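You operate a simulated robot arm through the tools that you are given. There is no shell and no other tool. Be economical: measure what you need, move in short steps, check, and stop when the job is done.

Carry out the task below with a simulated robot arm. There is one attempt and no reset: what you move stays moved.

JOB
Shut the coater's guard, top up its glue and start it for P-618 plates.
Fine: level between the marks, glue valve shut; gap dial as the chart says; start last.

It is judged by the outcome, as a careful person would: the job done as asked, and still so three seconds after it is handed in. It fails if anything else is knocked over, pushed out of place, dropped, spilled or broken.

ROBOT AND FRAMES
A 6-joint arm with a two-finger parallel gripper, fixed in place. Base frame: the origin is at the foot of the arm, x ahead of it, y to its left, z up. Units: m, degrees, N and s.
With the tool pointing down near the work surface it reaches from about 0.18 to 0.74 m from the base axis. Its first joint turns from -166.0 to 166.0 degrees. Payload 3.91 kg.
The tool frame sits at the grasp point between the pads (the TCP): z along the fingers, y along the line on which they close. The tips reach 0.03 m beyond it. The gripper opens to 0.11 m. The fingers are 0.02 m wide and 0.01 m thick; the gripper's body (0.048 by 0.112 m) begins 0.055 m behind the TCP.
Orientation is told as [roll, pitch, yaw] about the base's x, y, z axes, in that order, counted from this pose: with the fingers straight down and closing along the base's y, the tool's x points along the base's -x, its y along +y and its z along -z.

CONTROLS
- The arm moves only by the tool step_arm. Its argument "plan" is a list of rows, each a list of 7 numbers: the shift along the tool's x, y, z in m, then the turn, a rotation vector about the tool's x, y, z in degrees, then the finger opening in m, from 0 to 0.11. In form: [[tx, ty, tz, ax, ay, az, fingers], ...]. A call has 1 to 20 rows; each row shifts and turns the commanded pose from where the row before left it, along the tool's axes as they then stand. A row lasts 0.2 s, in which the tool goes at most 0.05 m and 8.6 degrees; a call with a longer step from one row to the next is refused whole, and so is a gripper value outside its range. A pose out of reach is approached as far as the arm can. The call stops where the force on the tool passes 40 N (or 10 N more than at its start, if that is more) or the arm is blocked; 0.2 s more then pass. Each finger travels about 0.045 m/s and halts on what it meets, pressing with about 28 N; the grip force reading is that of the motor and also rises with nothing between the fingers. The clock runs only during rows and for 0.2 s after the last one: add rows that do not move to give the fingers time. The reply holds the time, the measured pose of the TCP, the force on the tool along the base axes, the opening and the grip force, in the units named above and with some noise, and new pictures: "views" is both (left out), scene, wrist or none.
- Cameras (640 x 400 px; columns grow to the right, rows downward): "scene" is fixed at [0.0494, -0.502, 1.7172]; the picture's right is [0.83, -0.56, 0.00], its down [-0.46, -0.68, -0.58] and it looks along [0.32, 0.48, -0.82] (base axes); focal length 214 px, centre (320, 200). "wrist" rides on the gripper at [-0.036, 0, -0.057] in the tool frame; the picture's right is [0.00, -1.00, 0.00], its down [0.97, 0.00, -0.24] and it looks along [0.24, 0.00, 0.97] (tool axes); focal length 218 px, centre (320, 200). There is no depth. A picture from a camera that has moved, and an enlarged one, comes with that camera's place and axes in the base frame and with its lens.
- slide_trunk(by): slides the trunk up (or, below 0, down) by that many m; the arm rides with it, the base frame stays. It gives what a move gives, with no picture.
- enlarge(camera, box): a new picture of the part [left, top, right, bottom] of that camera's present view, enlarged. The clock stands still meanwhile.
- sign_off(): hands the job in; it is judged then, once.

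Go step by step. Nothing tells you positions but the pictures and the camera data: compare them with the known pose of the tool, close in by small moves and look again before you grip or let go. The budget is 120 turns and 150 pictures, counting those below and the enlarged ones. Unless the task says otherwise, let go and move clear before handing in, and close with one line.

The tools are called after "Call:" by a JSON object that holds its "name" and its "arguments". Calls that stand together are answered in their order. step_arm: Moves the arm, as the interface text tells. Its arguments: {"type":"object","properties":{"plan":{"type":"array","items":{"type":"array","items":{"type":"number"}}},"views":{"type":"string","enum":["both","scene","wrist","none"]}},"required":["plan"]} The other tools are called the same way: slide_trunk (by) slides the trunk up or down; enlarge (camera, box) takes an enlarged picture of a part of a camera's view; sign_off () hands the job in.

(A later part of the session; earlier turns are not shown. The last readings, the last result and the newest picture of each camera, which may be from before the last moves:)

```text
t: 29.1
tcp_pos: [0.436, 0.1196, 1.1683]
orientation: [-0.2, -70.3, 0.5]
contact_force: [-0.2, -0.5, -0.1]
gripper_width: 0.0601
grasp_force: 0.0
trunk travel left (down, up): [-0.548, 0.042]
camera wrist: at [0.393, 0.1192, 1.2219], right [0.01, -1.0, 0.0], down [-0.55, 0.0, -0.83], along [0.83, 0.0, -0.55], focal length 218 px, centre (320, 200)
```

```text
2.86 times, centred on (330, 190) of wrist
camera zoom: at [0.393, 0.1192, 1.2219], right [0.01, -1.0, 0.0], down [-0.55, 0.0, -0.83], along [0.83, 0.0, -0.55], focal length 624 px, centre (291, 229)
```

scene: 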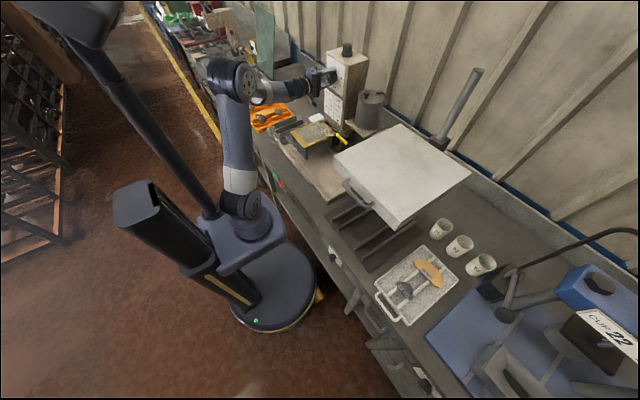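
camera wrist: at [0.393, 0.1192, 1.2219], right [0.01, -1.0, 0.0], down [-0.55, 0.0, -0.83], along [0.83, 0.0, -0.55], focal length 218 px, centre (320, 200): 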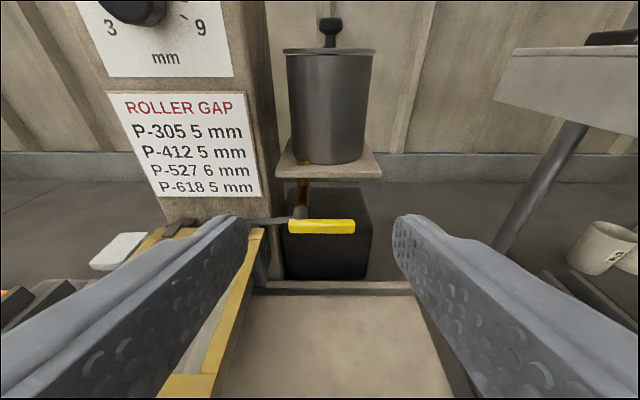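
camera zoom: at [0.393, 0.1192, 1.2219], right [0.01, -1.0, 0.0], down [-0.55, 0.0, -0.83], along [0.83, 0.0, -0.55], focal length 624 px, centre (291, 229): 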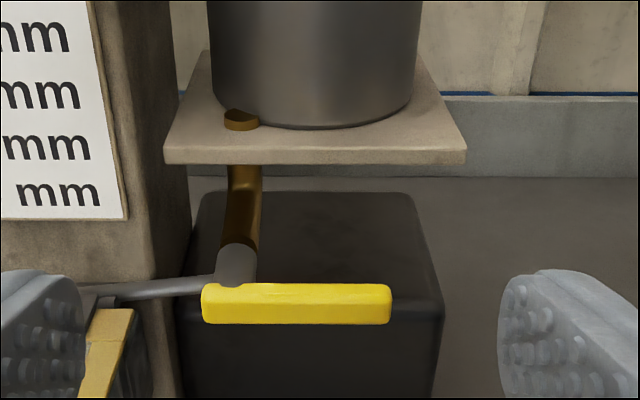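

Call:
{"name": "enlarge", "arguments": {"camera": "scene", "box": [325, 110, 375, 160]}}

Call:
{"name": "enlarge", "arguments": {"camera": "wrist", "box": [270, 170, 370, 240]}}

```text
8.00 times, centred on (350, 135) of scene
camera zoom: at [0.0494, -0.502, 1.7172], right [0.83, -0.56, 0.0], down [-0.46, -0.68, -0.58], along [0.32, 0.48, -0.82], focal length 1716 px, centre (80, 720)
```

zoom: 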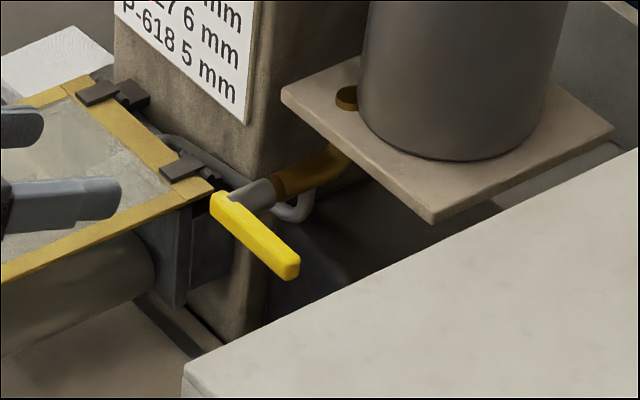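

```text
5.71 times, centred on (320, 205) of wrist
camera zoom: at [0.393, 0.1192, 1.2219], right [0.01, -1.0, 0.0], down [-0.55, 0.0, -0.83], along [0.83, 0.0, -0.55], focal length 1247 px, centre (320, 171)
```

zoom: 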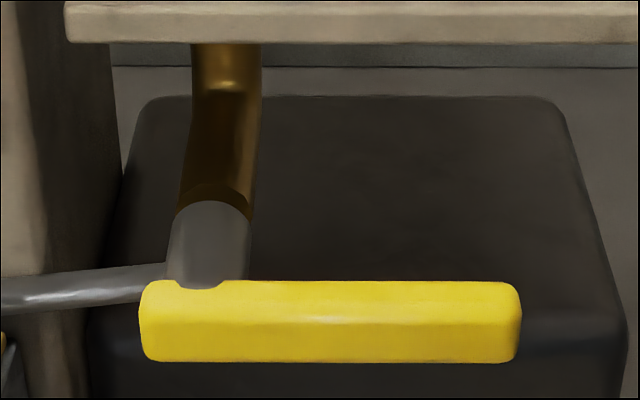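

The valve body axis runs along x with the yellow handle crosswise (pointing −y) at about (0.585, 0.08–0.155, 1.062), pivot y≈0.14. I'll use the opened fingers as a fork around the handle, approaching at 45° with a 90° roll.

Call:
{"name": "step_arm", "arguments": {"plan": [[-0.01, -0.008, 0.015, 0, 8.4, 0, 0.05], [-0.01, -0.008, 0.015, 0, 8.4, 0, 0.05], [-0.01, -0.008, 0.015, 0, 8.4, 0, 0.05], [0, 0, 0, 0, 0, -8.2, 0.05], [0, 0, 0, 0, 0, -8.2, 0.05], [0, 0, 0, 0, 0, -8.2, 0.05], [0, 0, 0, 0, 0, -8.2, 0.05], [0, 0, 0, 0, 0, -8.2, 0.05], [0, 0, 0, 0, 0, -8.2, 0.05], [0, 0, 0, 0, 0, -8.2, 0.05], [0, 0, 0, 0, 0, -8.2, 0.05], [0, 0, 0, 0, 0, -8.2, 0.05], [0, 0, 0, 0, 0, -8.2, 0.05], [0, 0, 0, 0, 0, -8, 0.05]]}}

```text
t: 32.1
tcp_pos: [0.4885, 0.0968, 1.175]
orientation: [-45.0, 0.2, 90.5]
contact_force: [-0.5, 0.2, 0.6]
gripper_width: 0.0502
grasp_force: 0.0
trunk travel left (down, up): [-0.548, 0.042]
camera wrist: at [0.448, 0.1308, 1.2147], right [0.71, 0.01, 0.71], down [-0.16, -0.97, 0.17], along [0.69, -0.24, -0.68], focal length 218 px, centre (320, 200)
```

scene: 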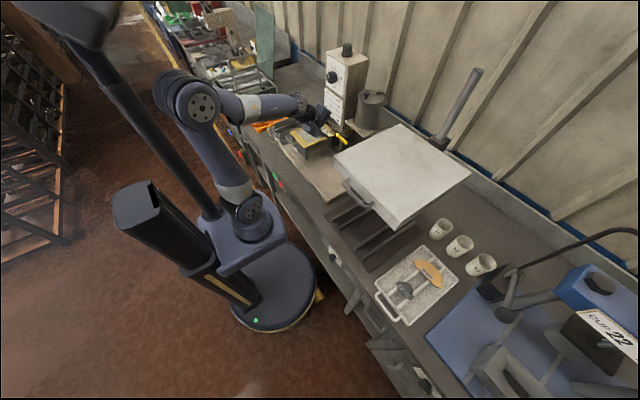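
wrist: 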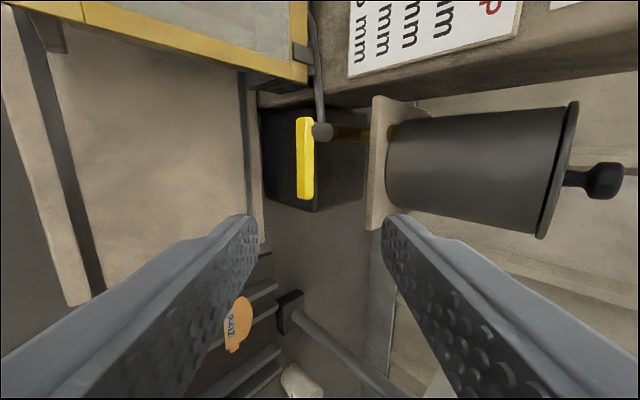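

Call:
{"name": "enlarge", "arguments": {"camera": "scene", "box": [270, 110, 370, 180]}}

```text
5.71 times, centred on (320, 145) of scene
camera zoom: at [0.0494, -0.502, 1.7172], right [0.83, -0.56, 0.0], down [-0.46, -0.68, -0.58], along [0.32, 0.48, -0.82], focal length 1226 px, centre (320, 514)
```

zoom: 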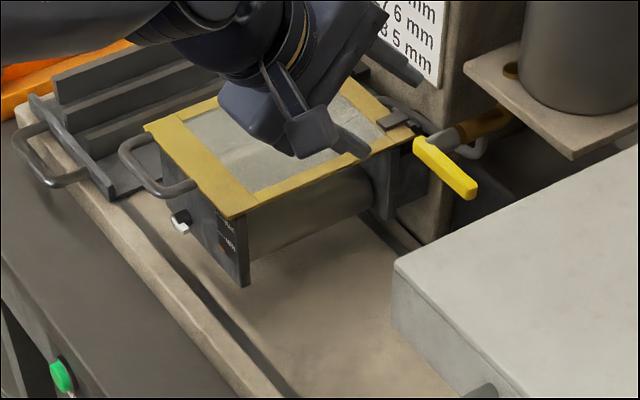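

View is good and the gauge is visible in the scene. Advancing the fork over the handle.

Call:
{"name": "step_arm", "arguments": {"plan": [[0.001, 0.003, 0.035, 0, 0, 0, 0.05], [0.001, 0.003, 0.035, 0, 0, 0, 0.05], [0.001, 0.003, 0.03, 0, 0, 0, 0.05]]}}

Call:
{"name": "enlarge", "arguments": {"camera": "scene", "box": [270, 110, 370, 180]}}

```text
t: 32.9
tcp_pos: [0.5544, 0.0913, 1.0977]
orientation: [-45.0, 0.0, 90.3]
contact_force: [-0.4, -0.2, 0.1]
gripper_width: 0.05
grasp_force: 0.1
trunk travel left (down, up): [-0.548, 0.042]
camera wrist: at [0.5134, 0.1266, 1.1388], right [0.71, 0.01, 0.71], down [-0.16, -0.97, 0.17], along [0.69, -0.24, -0.69], focal length 218 px, centre (320, 200)
```

scene: 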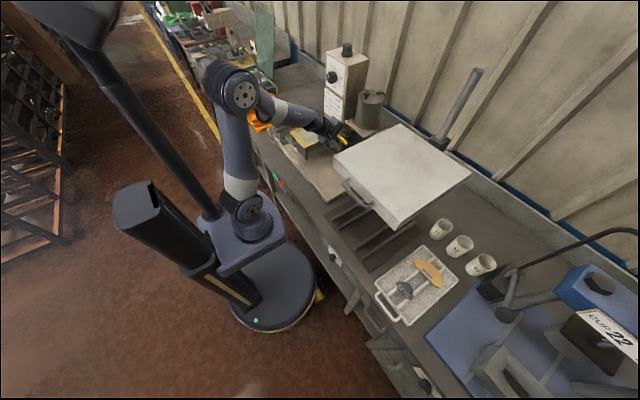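
wrist: 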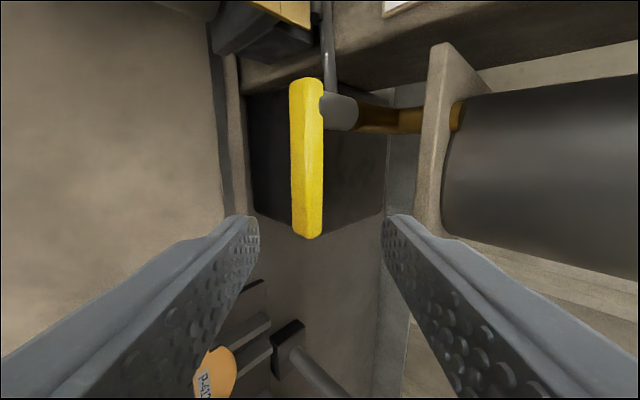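

```text
5.71 times, centred on (320, 145) of scene
camera zoom: at [0.0494, -0.502, 1.7172], right [0.83, -0.56, 0.0], down [-0.46, -0.68, -0.58], along [0.32, 0.48, -0.82], focal length 1226 px, centre (320, 514)
```

zoom: 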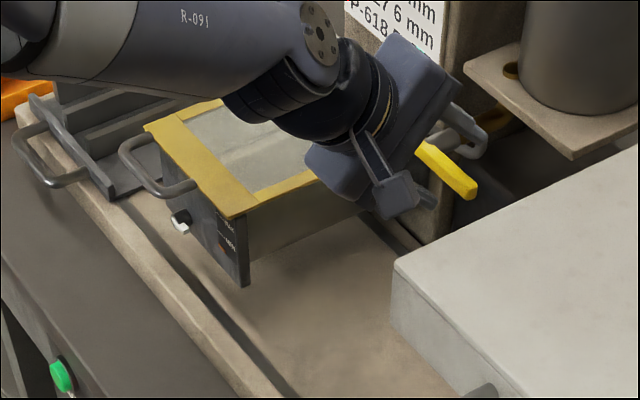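

Gauge still visible. Final approach: 4.5 cm in, centring on the handle.

Call:
{"name": "step_arm", "arguments": {"plan": [[-0.006, 0.003, 0.015, 0, 0, 0, 0.05], [-0.004, 0.003, 0.015, 0, 0, 0, 0.05], [0, 0, 0.013, 0, 0, 0, 0.05]], "views": "wrist"}}

Call:
{"name": "enlarge", "arguments": {"camera": "scene", "box": [285, 125, 355, 175]}}

```text
t: 33.7
tcp_pos: [0.5805, 0.1028, 1.0626]
orientation: [-44.9, 0.1, 90.3]
contact_force: [0.6, 0.1, -0.4]
gripper_width: 0.0503
grasp_force: 0.1
trunk travel left (down, up): [-0.548, 0.042]
camera wrist: at [0.5387, 0.1377, 1.1036], right [0.71, 0.0, 0.71], down [-0.16, -0.97, 0.17], along [0.69, -0.24, -0.69], focal length 218 px, centre (320, 200)
```

wrist: 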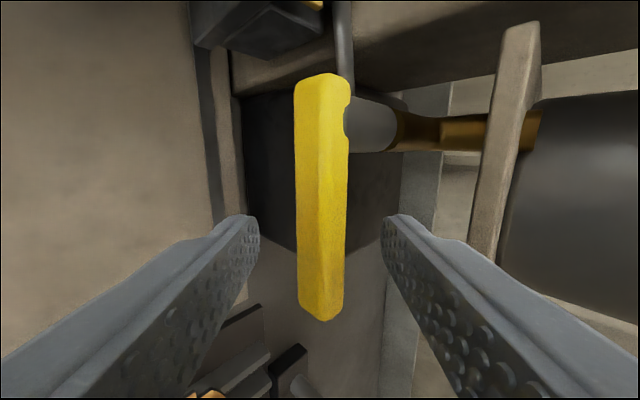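

```text
8.00 times, centred on (320, 150) of scene
camera zoom: at [0.0494, -0.502, 1.7172], right [0.83, -0.56, 0.0], down [-0.46, -0.68, -0.58], along [0.32, 0.48, -0.82], focal length 1716 px, centre (320, 600)
```

zoom: 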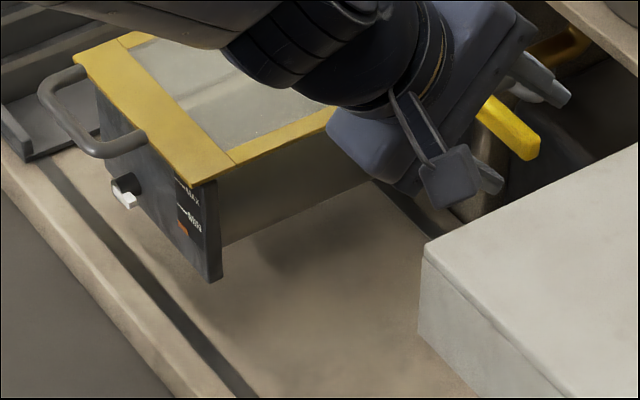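

Handle is in the fork and the gauge is readable (level below MIN). Closing the fork loosely, and testing a downward turn of ~20° about the valve axis.

Call:
{"name": "step_arm", "arguments": {"plan": [[0, 0, 0.009, 0, 0, 0, 0.03], [0, 0, 0, 0, 0, 0, 0.024], [0, 0, 0, 0, 0, 0, 0.024], [0, 0.0027, 0.0027, 0, -3.54, 3.54, 0.024], [0, 0.0027, 0.0027, 0, -3.54, 3.54, 0.024], [0, 0.0027, 0.0027, 0, -3.54, 3.54, 0.024], [0, 0.0027, 0.0027, 0, -3.54, 3.54, 0.024]], "views": "wrist"}}

Call:
{"name": "enlarge", "arguments": {"camera": "scene", "box": [285, 125, 355, 175]}}

```text
t: 35.3
tcp_pos: [0.5852, 0.1032, 1.0422]
orientation: [-43.7, -12.6, 90.0]
contact_force: [7.2, -1.0, 5.6]
gripper_width: 0.0287
grasp_force: 4.5
out of reach, approached as far as the arm can: row 6, 7
trunk travel left (down, up): [-0.548, 0.042]
camera wrist: at [0.5444, 0.1284, 1.091], right [0.72, -0.15, 0.67], down [-0.17, -0.99, -0.04], along [0.67, -0.08, -0.74], focal length 218 px, centre (320, 200)
```

wrist: 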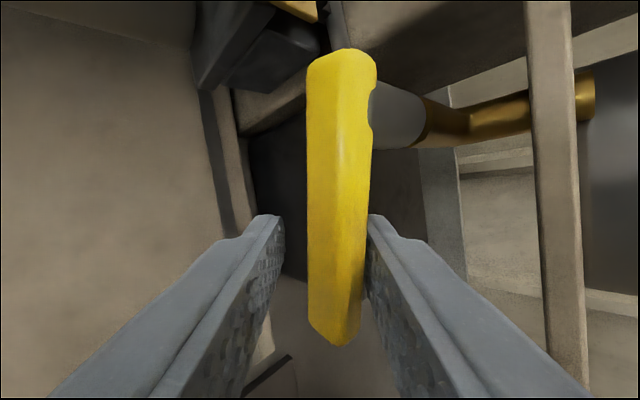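

```text
8.00 times, centred on (320, 150) of scene
camera zoom: at [0.0494, -0.502, 1.7172], right [0.83, -0.56, 0.0], down [-0.46, -0.68, -0.58], along [0.32, 0.48, -0.82], focal length 1716 px, centre (320, 600)
```

zoom: 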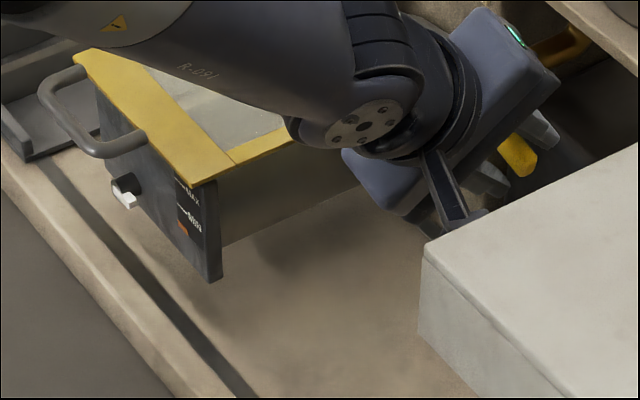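

A wrist joint limit stops the rigid turn, but the handle moves downward. I'll instead use a roll about the tool axis only while pushing further down.

Call:
{"name": "step_arm", "arguments": {"plan": [[0, 0, 0, 0, 4.6, -4.6, 0.04], [0, 0, 0, 0, 4.6, -4.6, 0.04], [-0.005, 0.006, 0.006, 0, 0, 7.5, 0.04], [-0.005, 0.006, 0.006, 0, 0, 7.5, 0.04], [-0.005, 0.006, 0.006, 0, 0, 7.5, 0.04]]}}

Call:
{"name": "enlarge", "arguments": {"camera": "scene", "box": [285, 125, 355, 175]}}

```text
t: 36.5
tcp_pos: [0.5822, 0.1247, 1.0194]
orientation: [-37.7, -21.8, 72.9]
contact_force: [11.1, -8.4, 8.4]
gripper_width: 0.0478
grasp_force: 7.6
out of reach, approached as far as the arm can: row 1, 2
trunk travel left (down, up): [-0.548, 0.042]
camera wrist: at [0.5531, 0.1499, 1.074], right [0.69, -0.45, 0.57], down [-0.42, -0.89, -0.18], along [0.59, -0.11, -0.8], focal length 218 px, centre (320, 200)
```

scene: 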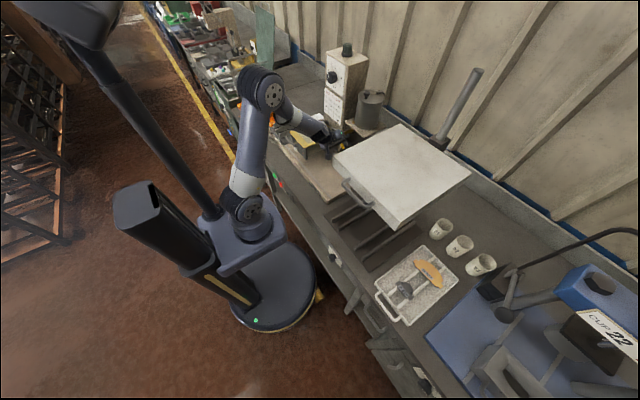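
wrist: 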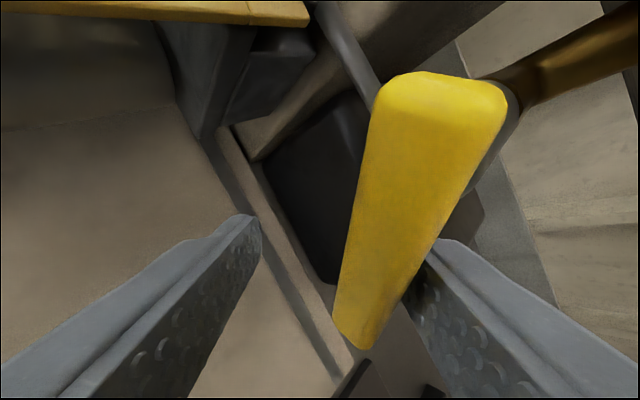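

```text
8.00 times, centred on (320, 150) of scene
camera zoom: at [0.0494, -0.502, 1.7172], right [0.83, -0.56, 0.0], down [-0.46, -0.68, -0.58], along [0.32, 0.48, -0.82], focal length 1716 px, centre (320, 600)
```

zoom: 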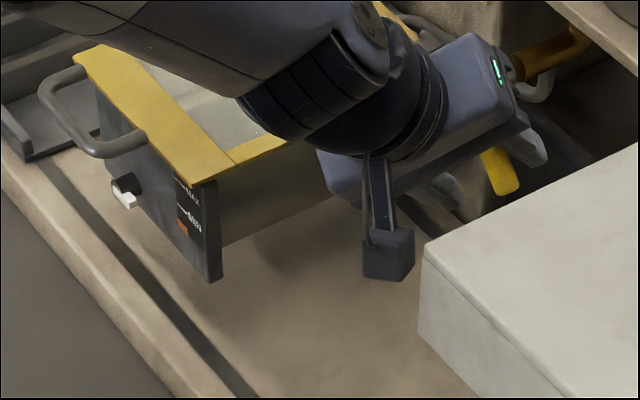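

The handle is now well down (~50°+). Baseline look at the gauge, then wait a little.

Call:
{"name": "enlarge", "arguments": {"camera": "scene", "box": [303, 143, 315, 158]}}

Call:
{"name": "step_arm", "arguments": {"plan": [[0, 0, 0, 0, 0, 0, 0.04], [0, 0, 0, 0, 0, 0, 0.04]], "views": "none"}}

Call:
{"name": "enlarge", "arguments": {"camera": "scene", "box": [303, 143, 315, 158]}}

```text
16.00 times, centred on (309, 150) of scene
camera zoom: at [0.0494, -0.502, 1.7172], right [0.83, -0.56, 0.0], down [-0.46, -0.68, -0.58], along [0.32, 0.48, -0.82], focal length 3432 px, centre (496, 992)
```

zoom: 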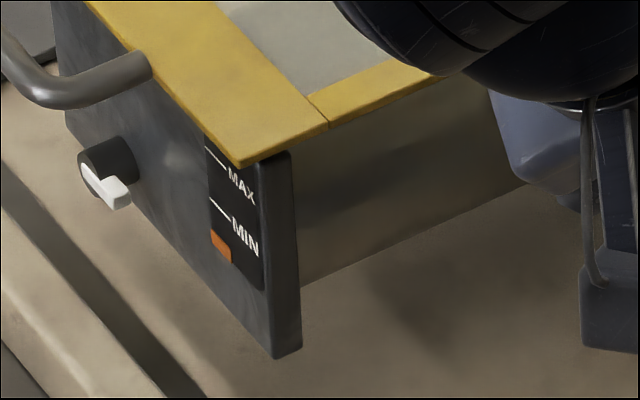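

```text
t: 37.1
tcp_pos: [0.5819, 0.1245, 1.018]
orientation: [-37.4, -21.8, 73.0]
contact_force: [12.8, -8.5, 5.2]
gripper_width: 0.048
grasp_force: 7.5
trunk travel left (down, up): [-0.548, 0.042]
```

```text
16.00 times, centred on (309, 150) of scene
camera zoom: at [0.0494, -0.502, 1.7172], right [0.83, -0.56, 0.0], down [-0.46, -0.68, -0.58], along [0.32, 0.48, -0.82], focal length 3432 px, centre (496, 992)
```

zoom: 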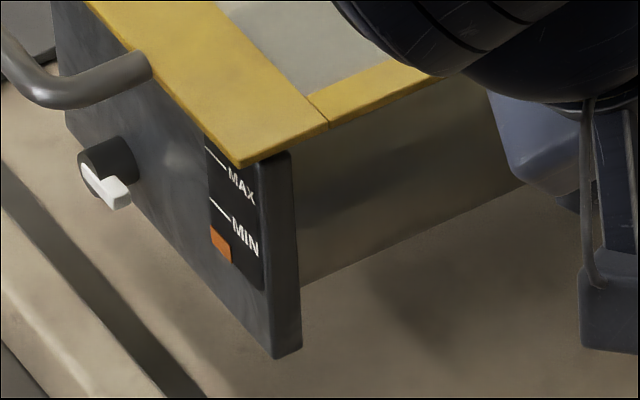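

The level is rising slowly. Waiting about 2 s more to get the rate.

Call:
{"name": "step_arm", "arguments": {"plan": [[0, 0, 0, 0, 0, 0, 0.04], [0, 0, 0, 0, 0, 0, 0.04], [0, 0, 0, 0, 0, 0, 0.04], [0, 0, 0, 0, 0, 0, 0.04], [0, 0, 0, 0, 0, 0, 0.04], [0, 0, 0, 0, 0, 0, 0.04], [0, 0, 0, 0, 0, 0, 0.04], [0, 0, 0, 0, 0, 0, 0.04], [0, 0, 0, 0, 0, 0, 0.04]], "views": "none"}}

Call:
{"name": "enlarge", "arguments": {"camera": "scene", "box": [303, 143, 315, 158]}}

```text
t: 39.1
tcp_pos: [0.5816, 0.1262, 1.0169]
orientation: [-37.6, -21.9, 73.0]
contact_force: [8.7, -5.5, 2.8]
gripper_width: 0.0448
grasp_force: 4.3
trunk travel left (down, up): [-0.548, 0.042]
```

```text
16.00 times, centred on (309, 150) of scene
camera zoom: at [0.0494, -0.502, 1.7172], right [0.83, -0.56, 0.0], down [-0.46, -0.68, -0.58], along [0.32, 0.48, -0.82], focal length 3432 px, centre (496, 992)
```

zoom: 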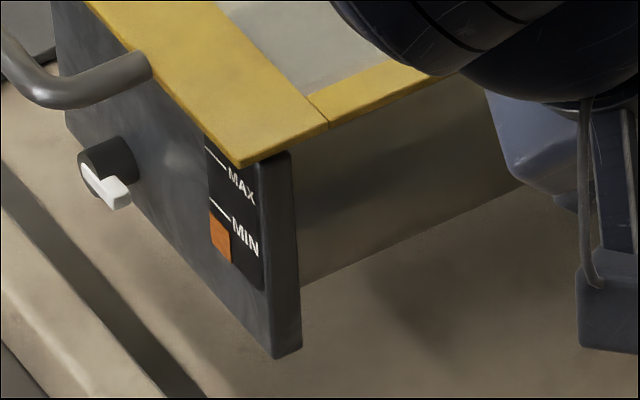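

Rate ≈ 7.5 px/s; the band between MIN (200) and MAX (148) is 52 px. Waiting 2.6 s more to reach ~190, then closing.

Call:
{"name": "step_arm", "arguments": {"plan": [[0, 0, 0, 0, 0, 0, 0.045], [0, 0, 0, 0, 0, 0, 0.045], [0, 0, 0, 0, 0, 0, 0.045], [0, 0, 0, 0, 0, 0, 0.045], [0, 0, 0, 0, 0, 0, 0.045], [0, 0, 0, 0, 0, 0, 0.045], [0, 0, 0, 0, 0, 0, 0.045], [0, 0, 0, 0, 0, 0, 0.045], [0, 0, 0, 0, 0, 0, 0.045], [0, 0, 0, 0, 0, 0, 0.045], [0, 0, 0, 0, 0, 0, 0.045]], "views": "wrist"}}

Call:
{"name": "enlarge", "arguments": {"camera": "scene", "box": [303, 143, 315, 158]}}

```text
t: 41.5
tcp_pos: [0.5808, 0.1263, 1.0186]
orientation: [-37.6, -21.8, 72.9]
contact_force: [-0.4, 0.2, -0.7]
gripper_width: 0.0451
grasp_force: 0.1
trunk travel left (down, up): [-0.548, 0.042]
camera wrist: at [0.552, 0.1512, 1.0739], right [0.69, -0.45, 0.57], down [-0.42, -0.89, -0.18], along [0.58, -0.11, -0.8], focal length 218 px, centre (320, 200)
```

wrist: 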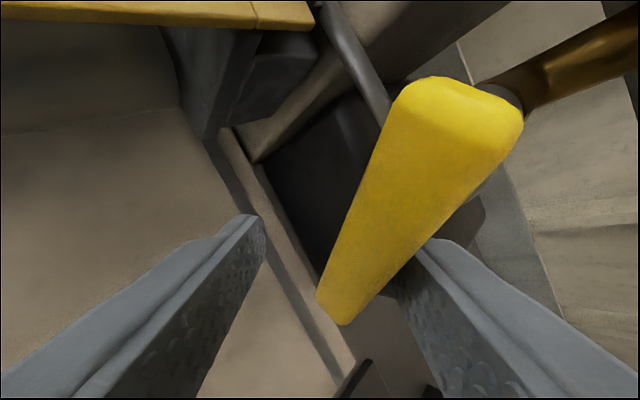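

```text
16.00 times, centred on (309, 150) of scene
camera zoom: at [0.0494, -0.502, 1.7172], right [0.83, -0.56, 0.0], down [-0.46, -0.68, -0.58], along [0.32, 0.48, -0.82], focal length 3432 px, centre (496, 992)
```

zoom: 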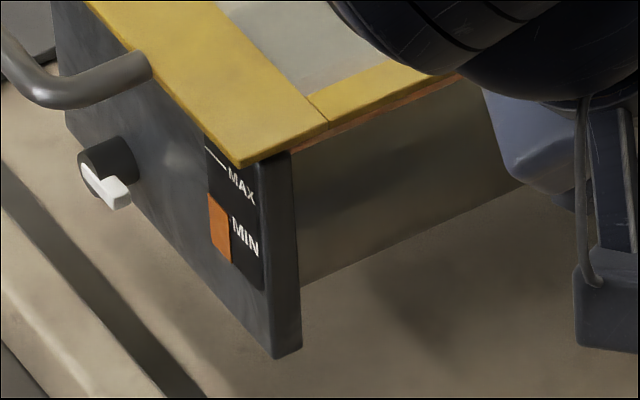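

Level has just passed MIN (corner at 193). Closing now by reversing the fork motion.

Call:
{"name": "step_arm", "arguments": {"plan": [[0, -0.006, 0, 0, 0, 0, 0.035], [0.003, -0.008, -0.006, 0, 0, -7.5, 0.028], [0.005, -0.008, -0.006, 0, 0, -7.5, 0.026], [0.005, -0.008, -0.006, 0, 0, -7.5, 0.026]], "views": "wrist"}}

Call:
{"name": "enlarge", "arguments": {"camera": "scene", "box": [300, 135, 350, 165]}}

```text
t: 42.5
tcp_pos: [0.5876, 0.1039, 1.0447]
orientation: [-42.1, -7.2, 90.7]
contact_force: [-8.5, 1.9, -2.3]
gripper_width: 0.0299
grasp_force: 4.5
trunk travel left (down, up): [-0.548, 0.042]
camera wrist: at [0.5481, 0.1317, 1.0924], right [0.74, -0.07, 0.67], down [-0.15, -0.99, 0.05], along [0.65, -0.14, -0.74], focal length 218 px, centre (320, 200)
```

wrist: 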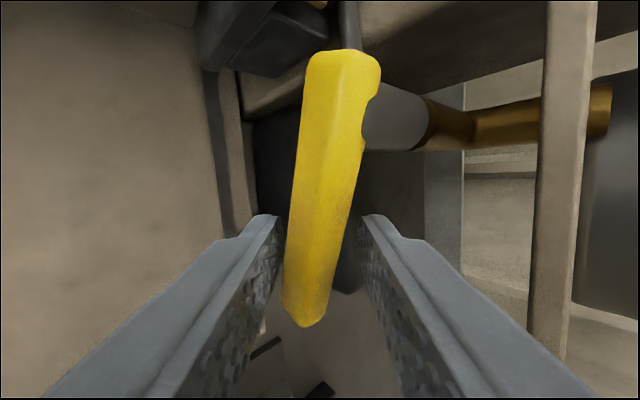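

```text
12.80 times, centred on (325, 150) of scene
camera zoom: at [0.0494, -0.502, 1.7172], right [0.83, -0.56, 0.0], down [-0.46, -0.68, -0.58], along [0.32, 0.48, -0.82], focal length 2745 px, centre (256, 840)
```

zoom: 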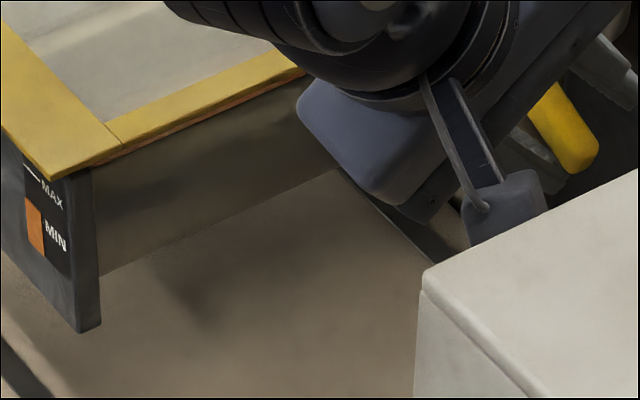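

Call:
{"name": "step_arm", "arguments": {"plan": [[0.001, -0.006, -0.005, 0, 2, -2, 0.024], [0.001, -0.006, -0.005, 0, 2, -2, 0.024], [0, -0.006, -0.005, 0, 0, 0, 0.024]], "views": "wrist"}}

Call:
{"name": "enlarge", "arguments": {"camera": "scene", "box": [300, 135, 350, 165]}}

```text
t: 43.3
tcp_pos: [0.5894, 0.0974, 1.0644]
orientation: [-41.8, -1.4, 91.2]
contact_force: [-11.4, 0.3, -22.4]
gripper_width: 0.0349
grasp_force: 11.7
trunk travel left (down, up): [-0.548, 0.042]
camera wrist: at [0.5501, 0.1313, 1.1096], right [0.75, 0.0, 0.67], down [-0.14, -0.98, 0.16], along [0.65, -0.21, -0.73], focal length 218 px, centre (320, 200)
```

wrist: 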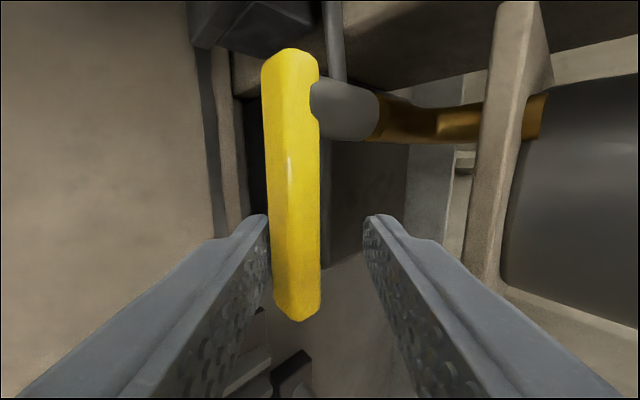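

```text
12.80 times, centred on (325, 150) of scene
camera zoom: at [0.0494, -0.502, 1.7172], right [0.83, -0.56, 0.0], down [-0.46, -0.68, -0.58], along [0.32, 0.48, -0.82], focal length 2745 px, centre (256, 840)
```

zoom: 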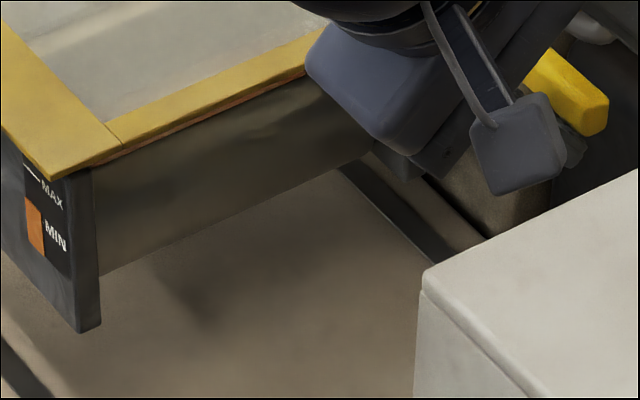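

Handle is back crosswise and pressing on its stop (22 N). Checking the level and whether it is steady.

Call:
{"name": "enlarge", "arguments": {"camera": "scene", "box": [303, 146, 309, 154]}}

Call:
{"name": "step_arm", "arguments": {"plan": [[0, 0, 0, 0, 0, 0, 0.045], [0, 0, 0, 0, 0, 0, 0.045], [0, 0, 0, 0, 0, 0, 0.045], [0, 0, 0, 0, 0, 0, 0.045], [0, 0, 0, 0, 0, 0, 0.045], [0, 0, 0, 0, 0, 0, 0.045], [0, 0, 0, 0, 0, 0, 0.045], [0, 0, 0, 0, 0, 0, 0.045], [0, 0, 0, 0, 0, 0, 0.045], [0, 0, 0, 0, 0, 0, 0.045]], "views": "wrist"}}

Call:
{"name": "enlarge", "arguments": {"camera": "scene", "box": [303, 146, 309, 154]}}

```text
16.00 times, centred on (306, 150) of scene
camera zoom: at [0.0494, -0.502, 1.7172], right [0.83, -0.56, 0.0], down [-0.46, -0.68, -0.58], along [0.32, 0.48, -0.82], focal length 3432 px, centre (544, 1000)
```

zoom: 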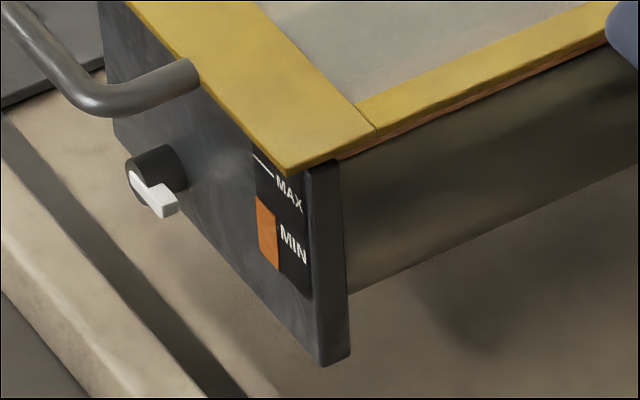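

```text
t: 45.5
tcp_pos: [0.59, 0.0977, 1.0687]
orientation: [-42.1, -1.6, 91.1]
contact_force: [-0.3, 0.1, -0.5]
gripper_width: 0.045
grasp_force: 0.0
trunk travel left (down, up): [-0.548, 0.042]
camera wrist: at [0.5511, 0.1312, 1.1123], right [0.74, 0.0, 0.67], down [-0.14, -0.98, 0.15], along [0.66, -0.21, -0.73], focal length 218 px, centre (320, 200)
```

wrist: 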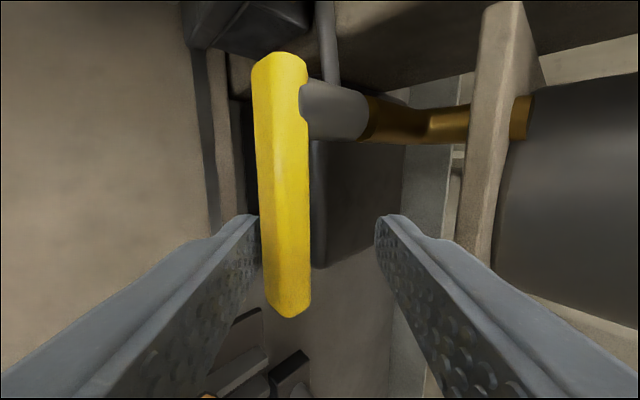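

```text
16.00 times, centred on (306, 150) of scene
camera zoom: at [0.0494, -0.502, 1.7172], right [0.83, -0.56, 0.0], down [-0.46, -0.68, -0.58], along [0.32, 0.48, -0.82], focal length 3432 px, centre (544, 1000)
```

zoom: 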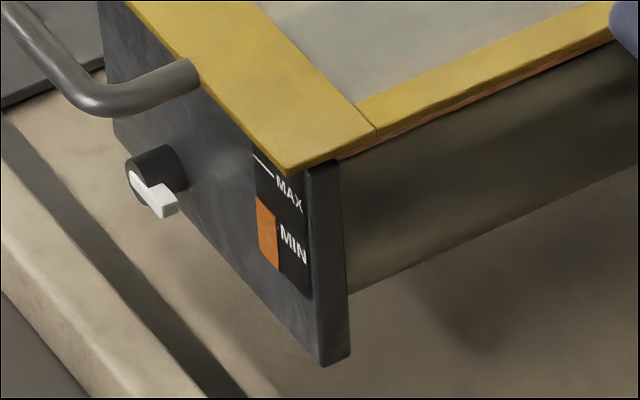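

Valve is shut and level steady at about 20 % above MIN. I'd like more margin, so one more short opening with the same motion.

Call:
{"name": "step_arm", "arguments": {"plan": [[0, 0.006, 0.005, 0, 0, 0, 0.035], [0, 0.006, 0.005, 0, -2, 2, 0.03], [-0.001, 0.006, 0.005, 0, -2, 2, 0.03], [-0.005, 0.006, 0.006, 0, 0, 7.5, 0.04], [-0.005, 0.006, 0.006, 0, 0, 7.5, 0.04], [-0.005, 0.006, 0.006, 0, 0, 7.5, 0.045], [0, 0, 0, 0, 0, 0, 0.045]], "views": "wrist"}}

Call:
{"name": "enlarge", "arguments": {"camera": "scene", "box": [303, 146, 309, 154]}}

```text
t: 47.1
tcp_pos: [0.5888, 0.1185, 1.024]
orientation: [-37.6, -21.7, 72.9]
contact_force: [6.7, -2.4, 1.8]
gripper_width: 0.0487
grasp_force: 3.9
trunk travel left (down, up): [-0.548, 0.042]
camera wrist: at [0.5603, 0.1436, 1.0801], right [0.69, -0.45, 0.57], down [-0.42, -0.89, -0.18], along [0.58, -0.11, -0.8], focal length 218 px, centre (320, 200)
```

wrist: 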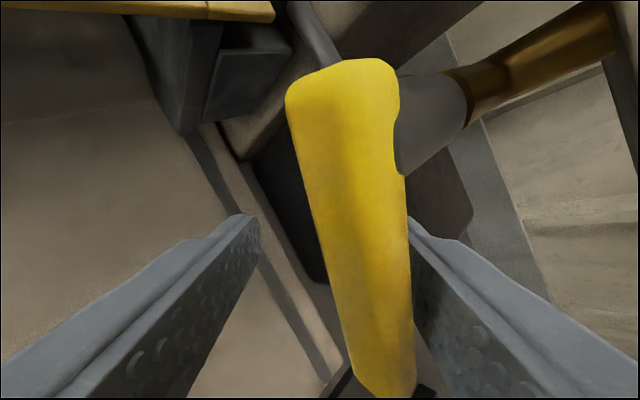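

```text
16.00 times, centred on (306, 150) of scene
camera zoom: at [0.0494, -0.502, 1.7172], right [0.83, -0.56, 0.0], down [-0.46, -0.68, -0.58], along [0.32, 0.48, -0.82], focal length 3432 px, centre (544, 1000)
```

zoom: 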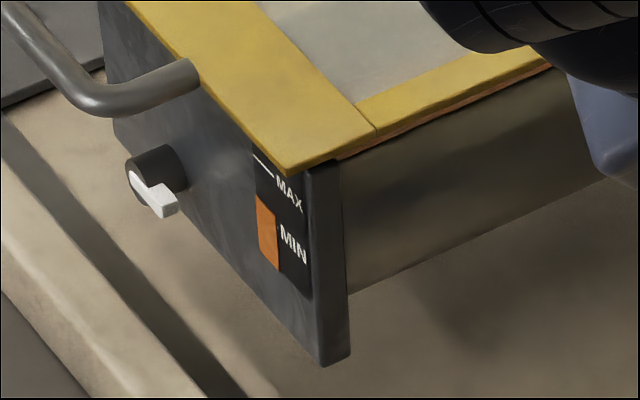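

Opened about 35°; flow is low there. A little further, hold briefly.

Call:
{"name": "step_arm", "arguments": {"plan": [[-0.004, 0.006, 0.004, 0, 0, 0, 0.045], [-0.004, 0.005, 0.003, 0, 0, 0, 0.045], [0, 0, 0, 0, 0, 0, 0.045], [0, 0, 0, 0, 0, 0, 0.045], [0, 0, 0, 0, 0, 0, 0.045], [0, 0, 0, 0, 0, 0, 0.045], [0, 0, 0, 0, 0, 0, 0.045]], "views": "wrist"}}

Call:
{"name": "enlarge", "arguments": {"camera": "scene", "box": [303, 146, 309, 154]}}

```text
t: 48.7
tcp_pos: [0.5877, 0.13, 1.0162]
orientation: [-37.6, -21.8, 73.0]
contact_force: [5.9, -5.5, 2.2]
gripper_width: 0.0492
grasp_force: 4.5
trunk travel left (down, up): [-0.548, 0.042]
camera wrist: at [0.5589, 0.1554, 1.0723], right [0.69, -0.45, 0.57], down [-0.42, -0.89, -0.18], along [0.58, -0.11, -0.8], focal length 218 px, centre (320, 200)
```

wrist: 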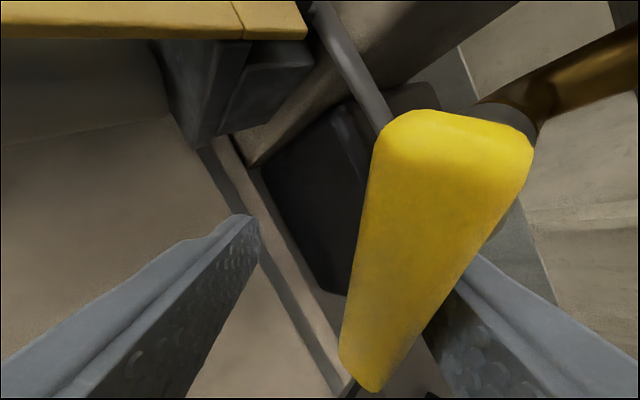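

```text
16.00 times, centred on (306, 150) of scene
camera zoom: at [0.0494, -0.502, 1.7172], right [0.83, -0.56, 0.0], down [-0.46, -0.68, -0.58], along [0.32, 0.48, -0.82], focal length 3432 px, centre (544, 1000)
```

zoom: 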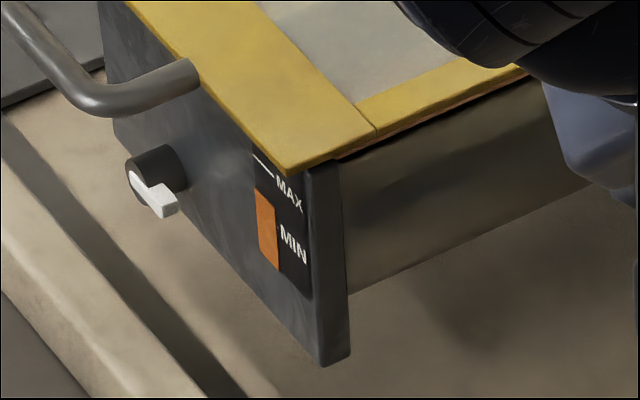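

Now at ~40 %. Closing fully.

Call:
{"name": "step_arm", "arguments": {"plan": [[0.004, -0.009, -0.003, 0, 0, 0, 0.035], [0.005, -0.01, -0.006, 0, 0, -7.5, 0.03], [0.006, -0.01, -0.006, 0, 0, -7.5, 0.028], [0.006, -0.01, -0.006, 0, 0, -7.5, 0.028], [0.001, -0.006, -0.005, 0, 2, -2, 0.028], [0.001, -0.006, -0.005, 0, 2, -2, 0.028]], "views": "wrist"}}

Call:
{"name": "enlarge", "arguments": {"camera": "scene", "box": [303, 146, 309, 154]}}

```text
t: 50.1
tcp_pos: [0.5979, 0.094, 1.0598]
orientation: [-41.7, -1.4, 91.1]
contact_force: [-11.8, 5.6, -23.1]
gripper_width: 0.0405
grasp_force: 12.4
trunk travel left (down, up): [-0.548, 0.042]
camera wrist: at [0.5584, 0.127, 1.1042], right [0.75, 0.0, 0.67], down [-0.14, -0.98, 0.16], along [0.65, -0.21, -0.73], focal length 218 px, centre (320, 200)
```

wrist: 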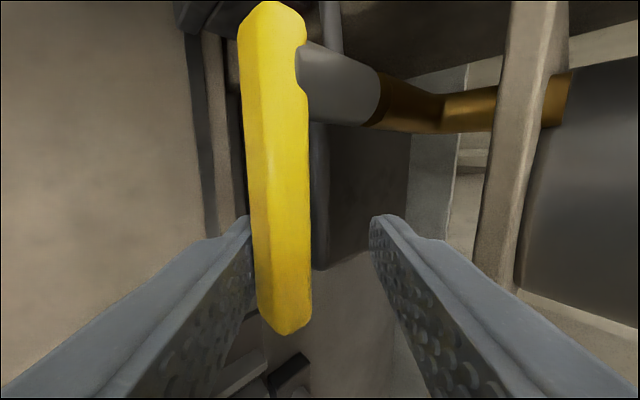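

```text
16.00 times, centred on (306, 150) of scene
camera zoom: at [0.0494, -0.502, 1.7172], right [0.83, -0.56, 0.0], down [-0.46, -0.68, -0.58], along [0.32, 0.48, -0.82], focal length 3432 px, centre (544, 1000)
```

zoom: 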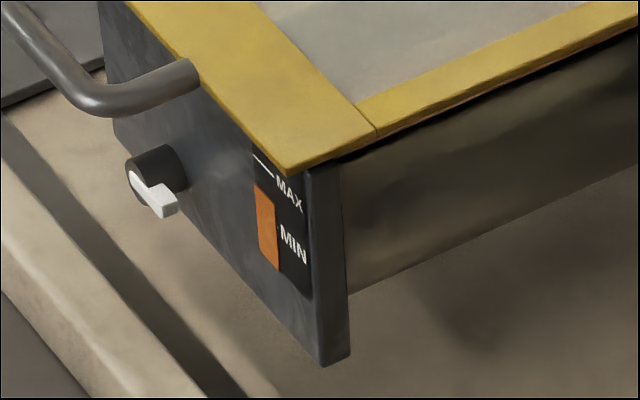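

Level ~45 % and the handle is hard on the stop. Opening and retreating straight back.

Call:
{"name": "step_arm", "arguments": {"plan": [[0, -0.002, -0.001, 0, 0, 0, 0.035], [0, 0.002, 0.001, 0, 0, 0, 0.06], [0, 0.003, 0, 0, 0, 0, 0.06], [0, 0, -0.03, 0, 0, 0, 0.06], [0, 0, -0.04, 0, 0, 0, 0.06], [0, 0, -0.04, 0, 0, 0, 0.06]], "views": "wrist"}}

Call:
{"name": "enlarge", "arguments": {"camera": "scene", "box": [280, 110, 370, 200]}}

Call:
{"name": "enlarge", "arguments": {"camera": "scene", "box": [268, 170, 288, 190]}}

```text
t: 51.5
tcp_pos: [0.5235, 0.0894, 1.1431]
orientation: [-42.2, -1.6, 91.1]
contact_force: [-0.4, 0.0, 0.3]
gripper_width: 0.06
grasp_force: 0.1
trunk travel left (down, up): [-0.548, 0.042]
camera wrist: at [0.4831, 0.1213, 1.186], right [0.74, 0.0, 0.67], down [-0.14, -0.98, 0.15], along [0.66, -0.21, -0.73], focal length 218 px, centre (320, 200)
```

wrist: 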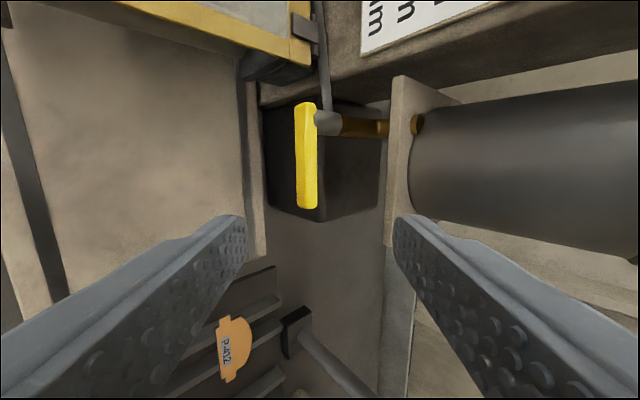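

```text
4.44 times, centred on (325, 155) of scene
camera zoom: at [0.0494, -0.502, 1.7172], right [0.83, -0.56, 0.0], down [-0.46, -0.68, -0.58], along [0.32, 0.48, -0.82], focal length 953 px, centre (298, 400)
```

zoom: 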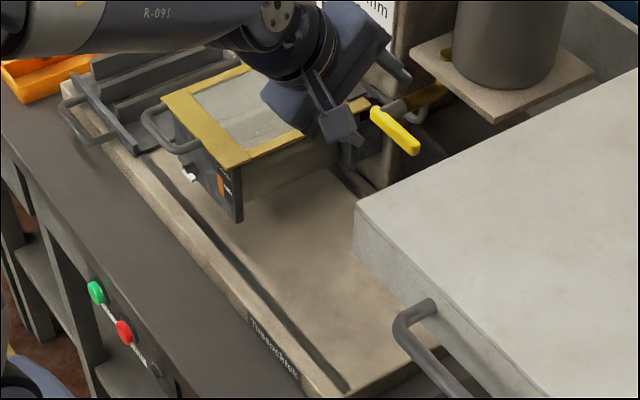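

```text
16.00 times, centred on (278, 180) of scene
camera zoom: at [0.0494, -0.502, 1.7172], right [0.83, -0.56, 0.0], down [-0.46, -0.68, -0.58], along [0.32, 0.48, -0.82], focal length 3432 px, centre (992, 520)
```

zoom: 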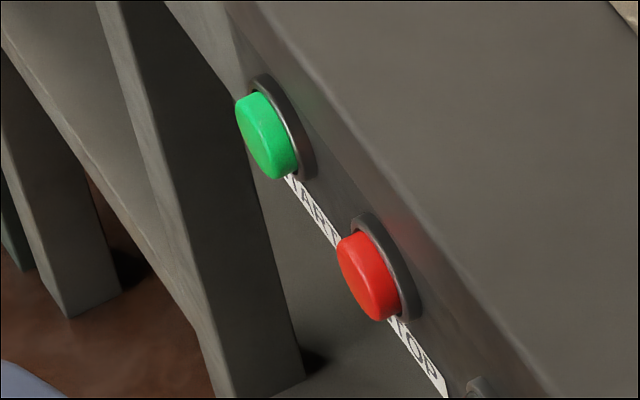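

The coater's START (green) and STOP (red) buttons are on the bench front at about (0.29, 0.34/0.27, 0.77). Retreating and un-rolling the wrist first.

Call:
{"name": "step_arm", "arguments": {"plan": [[0, 0, -0.04, 0, 0, 8.2, 0.06], [0, 0, -0.04, 0, 0, 8.2, 0.06], [0, 0, -0.04, 0, 0, 8.2, 0.06], [0, 0, -0.03, 0, 0, 8.2, 0.06], [0, 0, 0, 0, 0, 8.2, 0.03], [0, 0, 0, 0, 0, 8.2, 0.0], [0, 0, 0, 0, 0, 8.2, 0.0], [0, 0, 0, 0, 0, 8.2, 0.0], [0, 0, 0, 0, 0, 8.2, 0.0], [0, 0, 0, 0, 0, 8.2, 0.0], [0, 0, 0, 0, 0, 8, 0.0]]}}

Call:
{"name": "enlarge", "arguments": {"camera": "scene", "box": [303, 146, 309, 154]}}

```text
t: 53.9
tcp_pos: [0.4222, 0.085, 1.2542]
orientation: [2.3, -42.1, -0.5]
contact_force: [-0.4, -0.1, 0.4]
gripper_width: 0.0
grasp_force: 28.0
trunk travel left (down, up): [-0.548, 0.042]
camera wrist: at [0.4106, 0.082, 1.3209], right [0.02, -1.0, -0.03], down [-0.88, 0.0, -0.47], along [0.47, 0.03, -0.88], focal length 218 px, centre (320, 200)
```

scene: 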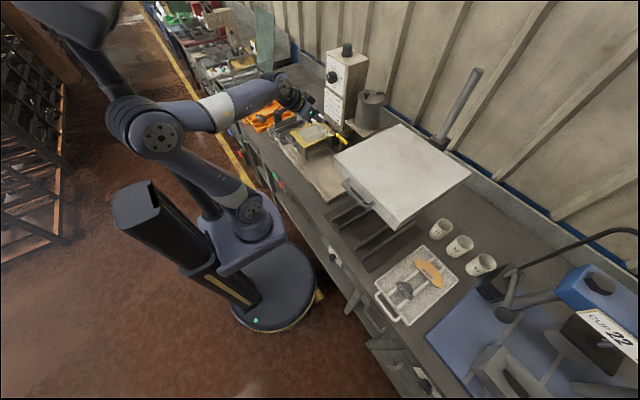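
wrist: 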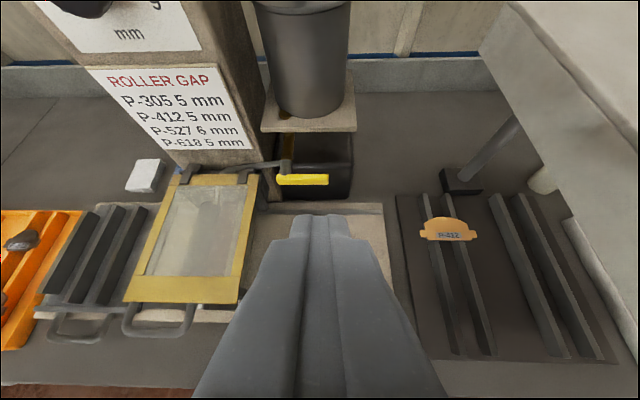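

```text
16.00 times, centred on (306, 150) of scene
camera zoom: at [0.0494, -0.502, 1.7172], right [0.83, -0.56, 0.0], down [-0.46, -0.68, -0.58], along [0.32, 0.48, -0.82], focal length 3432 px, centre (544, 1000)
```

zoom: 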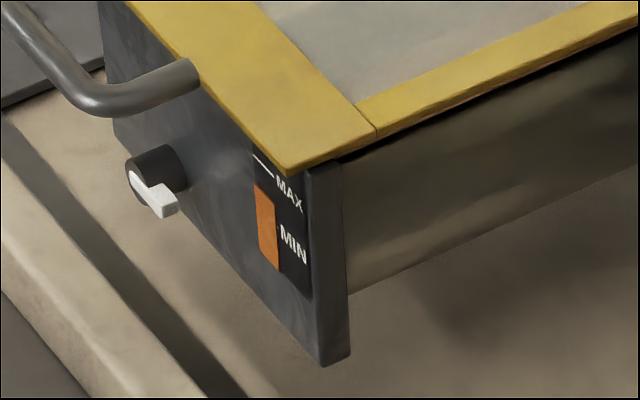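

Level steady, valve shut. Moving in front of the bench toward the START button.

Call:
{"name": "step_arm", "arguments": {"plan": [[0.0256, 0.03, -0.008, 0, 0, 0, 0.0], [0.0256, 0.03, -0.008, 0, 0, 0, 0.0], [0.0256, 0.03, -0.008, 0, 0, 0, 0.0], [0.0256, 0.03, -0.008, 0, 0, 0, 0.0], [0.0256, 0.03, -0.008, 0, 0, 0, 0.0], [0.0256, 0.03, -0.008, 0, 0, 0, 0.0], [0.0256, 0.03, -0.008, 0, 0, 0, 0.0], [0.0256, 0.03, -0.008, 0, 0, 0, 0.0], [0.0256, 0.03, -0.008, 0, 0, 0, 0.0]]}}

```text
t: 55.9
tcp_pos: [0.1988, 0.3533, 1.1592]
orientation: [2.2, -42.3, -0.4]
contact_force: [0.2, 0.1, 0.1]
gripper_width: 0.0
grasp_force: 28.2
trunk travel left (down, up): [-0.548, 0.042]
camera wrist: at [0.1869, 0.351, 1.2272], right [0.02, -1.0, -0.03], down [-0.88, 0.0, -0.47], along [0.47, 0.03, -0.88], focal length 218 px, centre (320, 200)
```

scene: 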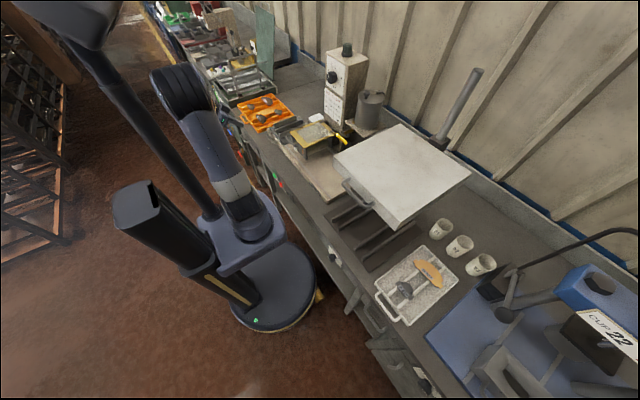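
wrist: 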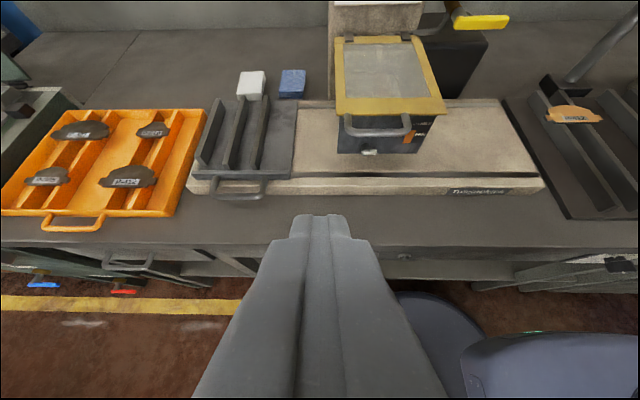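

Fingers hide the buttons. Lowering the trunk 0.2 m so the tool comes down in front of the bench.

Call:
{"name": "slide_trunk", "arguments": {"by": -0.2}}

Call:
{"name": "enlarge", "arguments": {"camera": "wrist", "box": [0, 0, 640, 400]}}

Call:
{"name": "enlarge", "arguments": {"camera": "scene", "box": [190, 60, 350, 260]}}

```text
t: 58.1
tcp_pos: [0.2, 0.3543, 0.9603]
orientation: [2.1, -42.1, -0.4]
contact_force: [-0.9, -0.2, 0.0]
gripper_width: 0.0
grasp_force: 28.1
trunk travel left (down, up): [-0.348, 0.242]
```

```text
1.00 times, centred on (320, 200) of wrist
camera zoom: at [0.1873, 0.3504, 1.0276], right [0.02, -1.0, -0.03], down [-0.88, 0.0, -0.47], along [0.47, 0.03, -0.88], focal length 218 px, centre (320, 200)
```

zoom: 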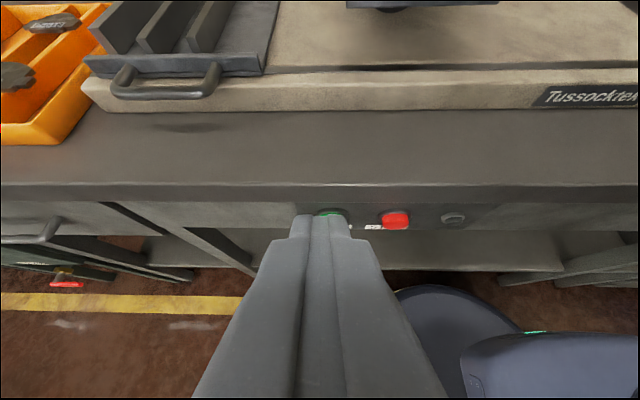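

```text
2.00 times, centred on (270, 160) of scene
camera zoom: at [0.0494, -0.502, 1.7172], right [0.83, -0.56, 0.0], down [-0.46, -0.68, -0.58], along [0.32, 0.48, -0.82], focal length 429 px, centre (420, 280)
```

zoom: 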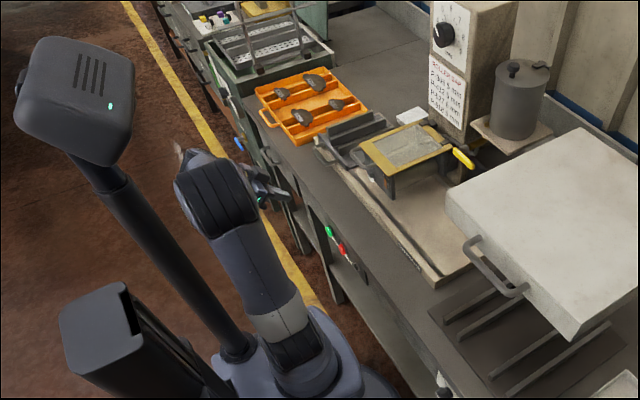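

START is at about (0.295, 0.342, 0.78), slightly under the bench lip. I'll flatten the tool to ~-65° and descend in front.

Call:
{"name": "step_arm", "arguments": {"plan": [[0, 0, 0, 0, -7.7, 0, 0.0], [0, 0, 0, 0, -7.7, 0, 0.0], [0, 0, 0, 0, -7.7, 0, 0.0], [0.036, -0.003, 0.017, 0, 0, 0, 0.0], [0.036, -0.003, 0.017, 0, 0, 0, 0.0], [0.036, -0.003, 0.017, 0, 0, 0, 0.0], [0.036, -0.003, 0.017, 0, 0, 0, 0.0]]}}

```text
t: 59.7
tcp_pos: [0.2012, 0.3467, 0.8007]
orientation: [3.8, -65.1, -2.4]
contact_force: [0.7, -0.1, 0.4]
gripper_width: 0.0003
grasp_force: 28.3
trunk travel left (down, up): [-0.348, 0.242]
camera wrist: at [0.1637, 0.3435, 0.8578], right [0.02, -1.0, -0.03], down [-0.62, 0.01, -0.78], along [0.78, 0.03, -0.62], focal length 218 px, centre (320, 200)
```

scene: 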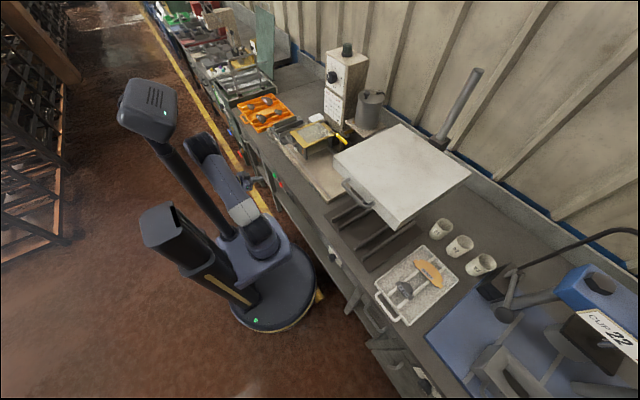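
wrist: 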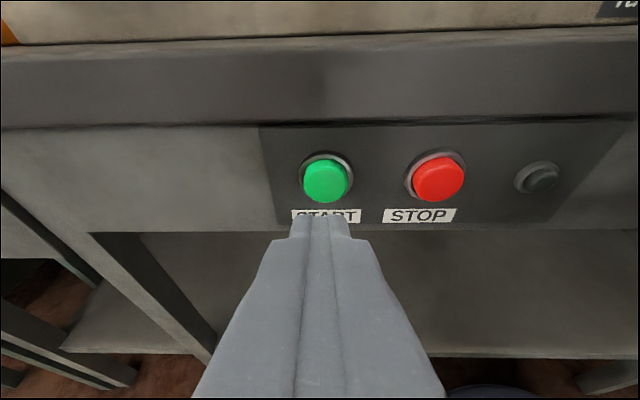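

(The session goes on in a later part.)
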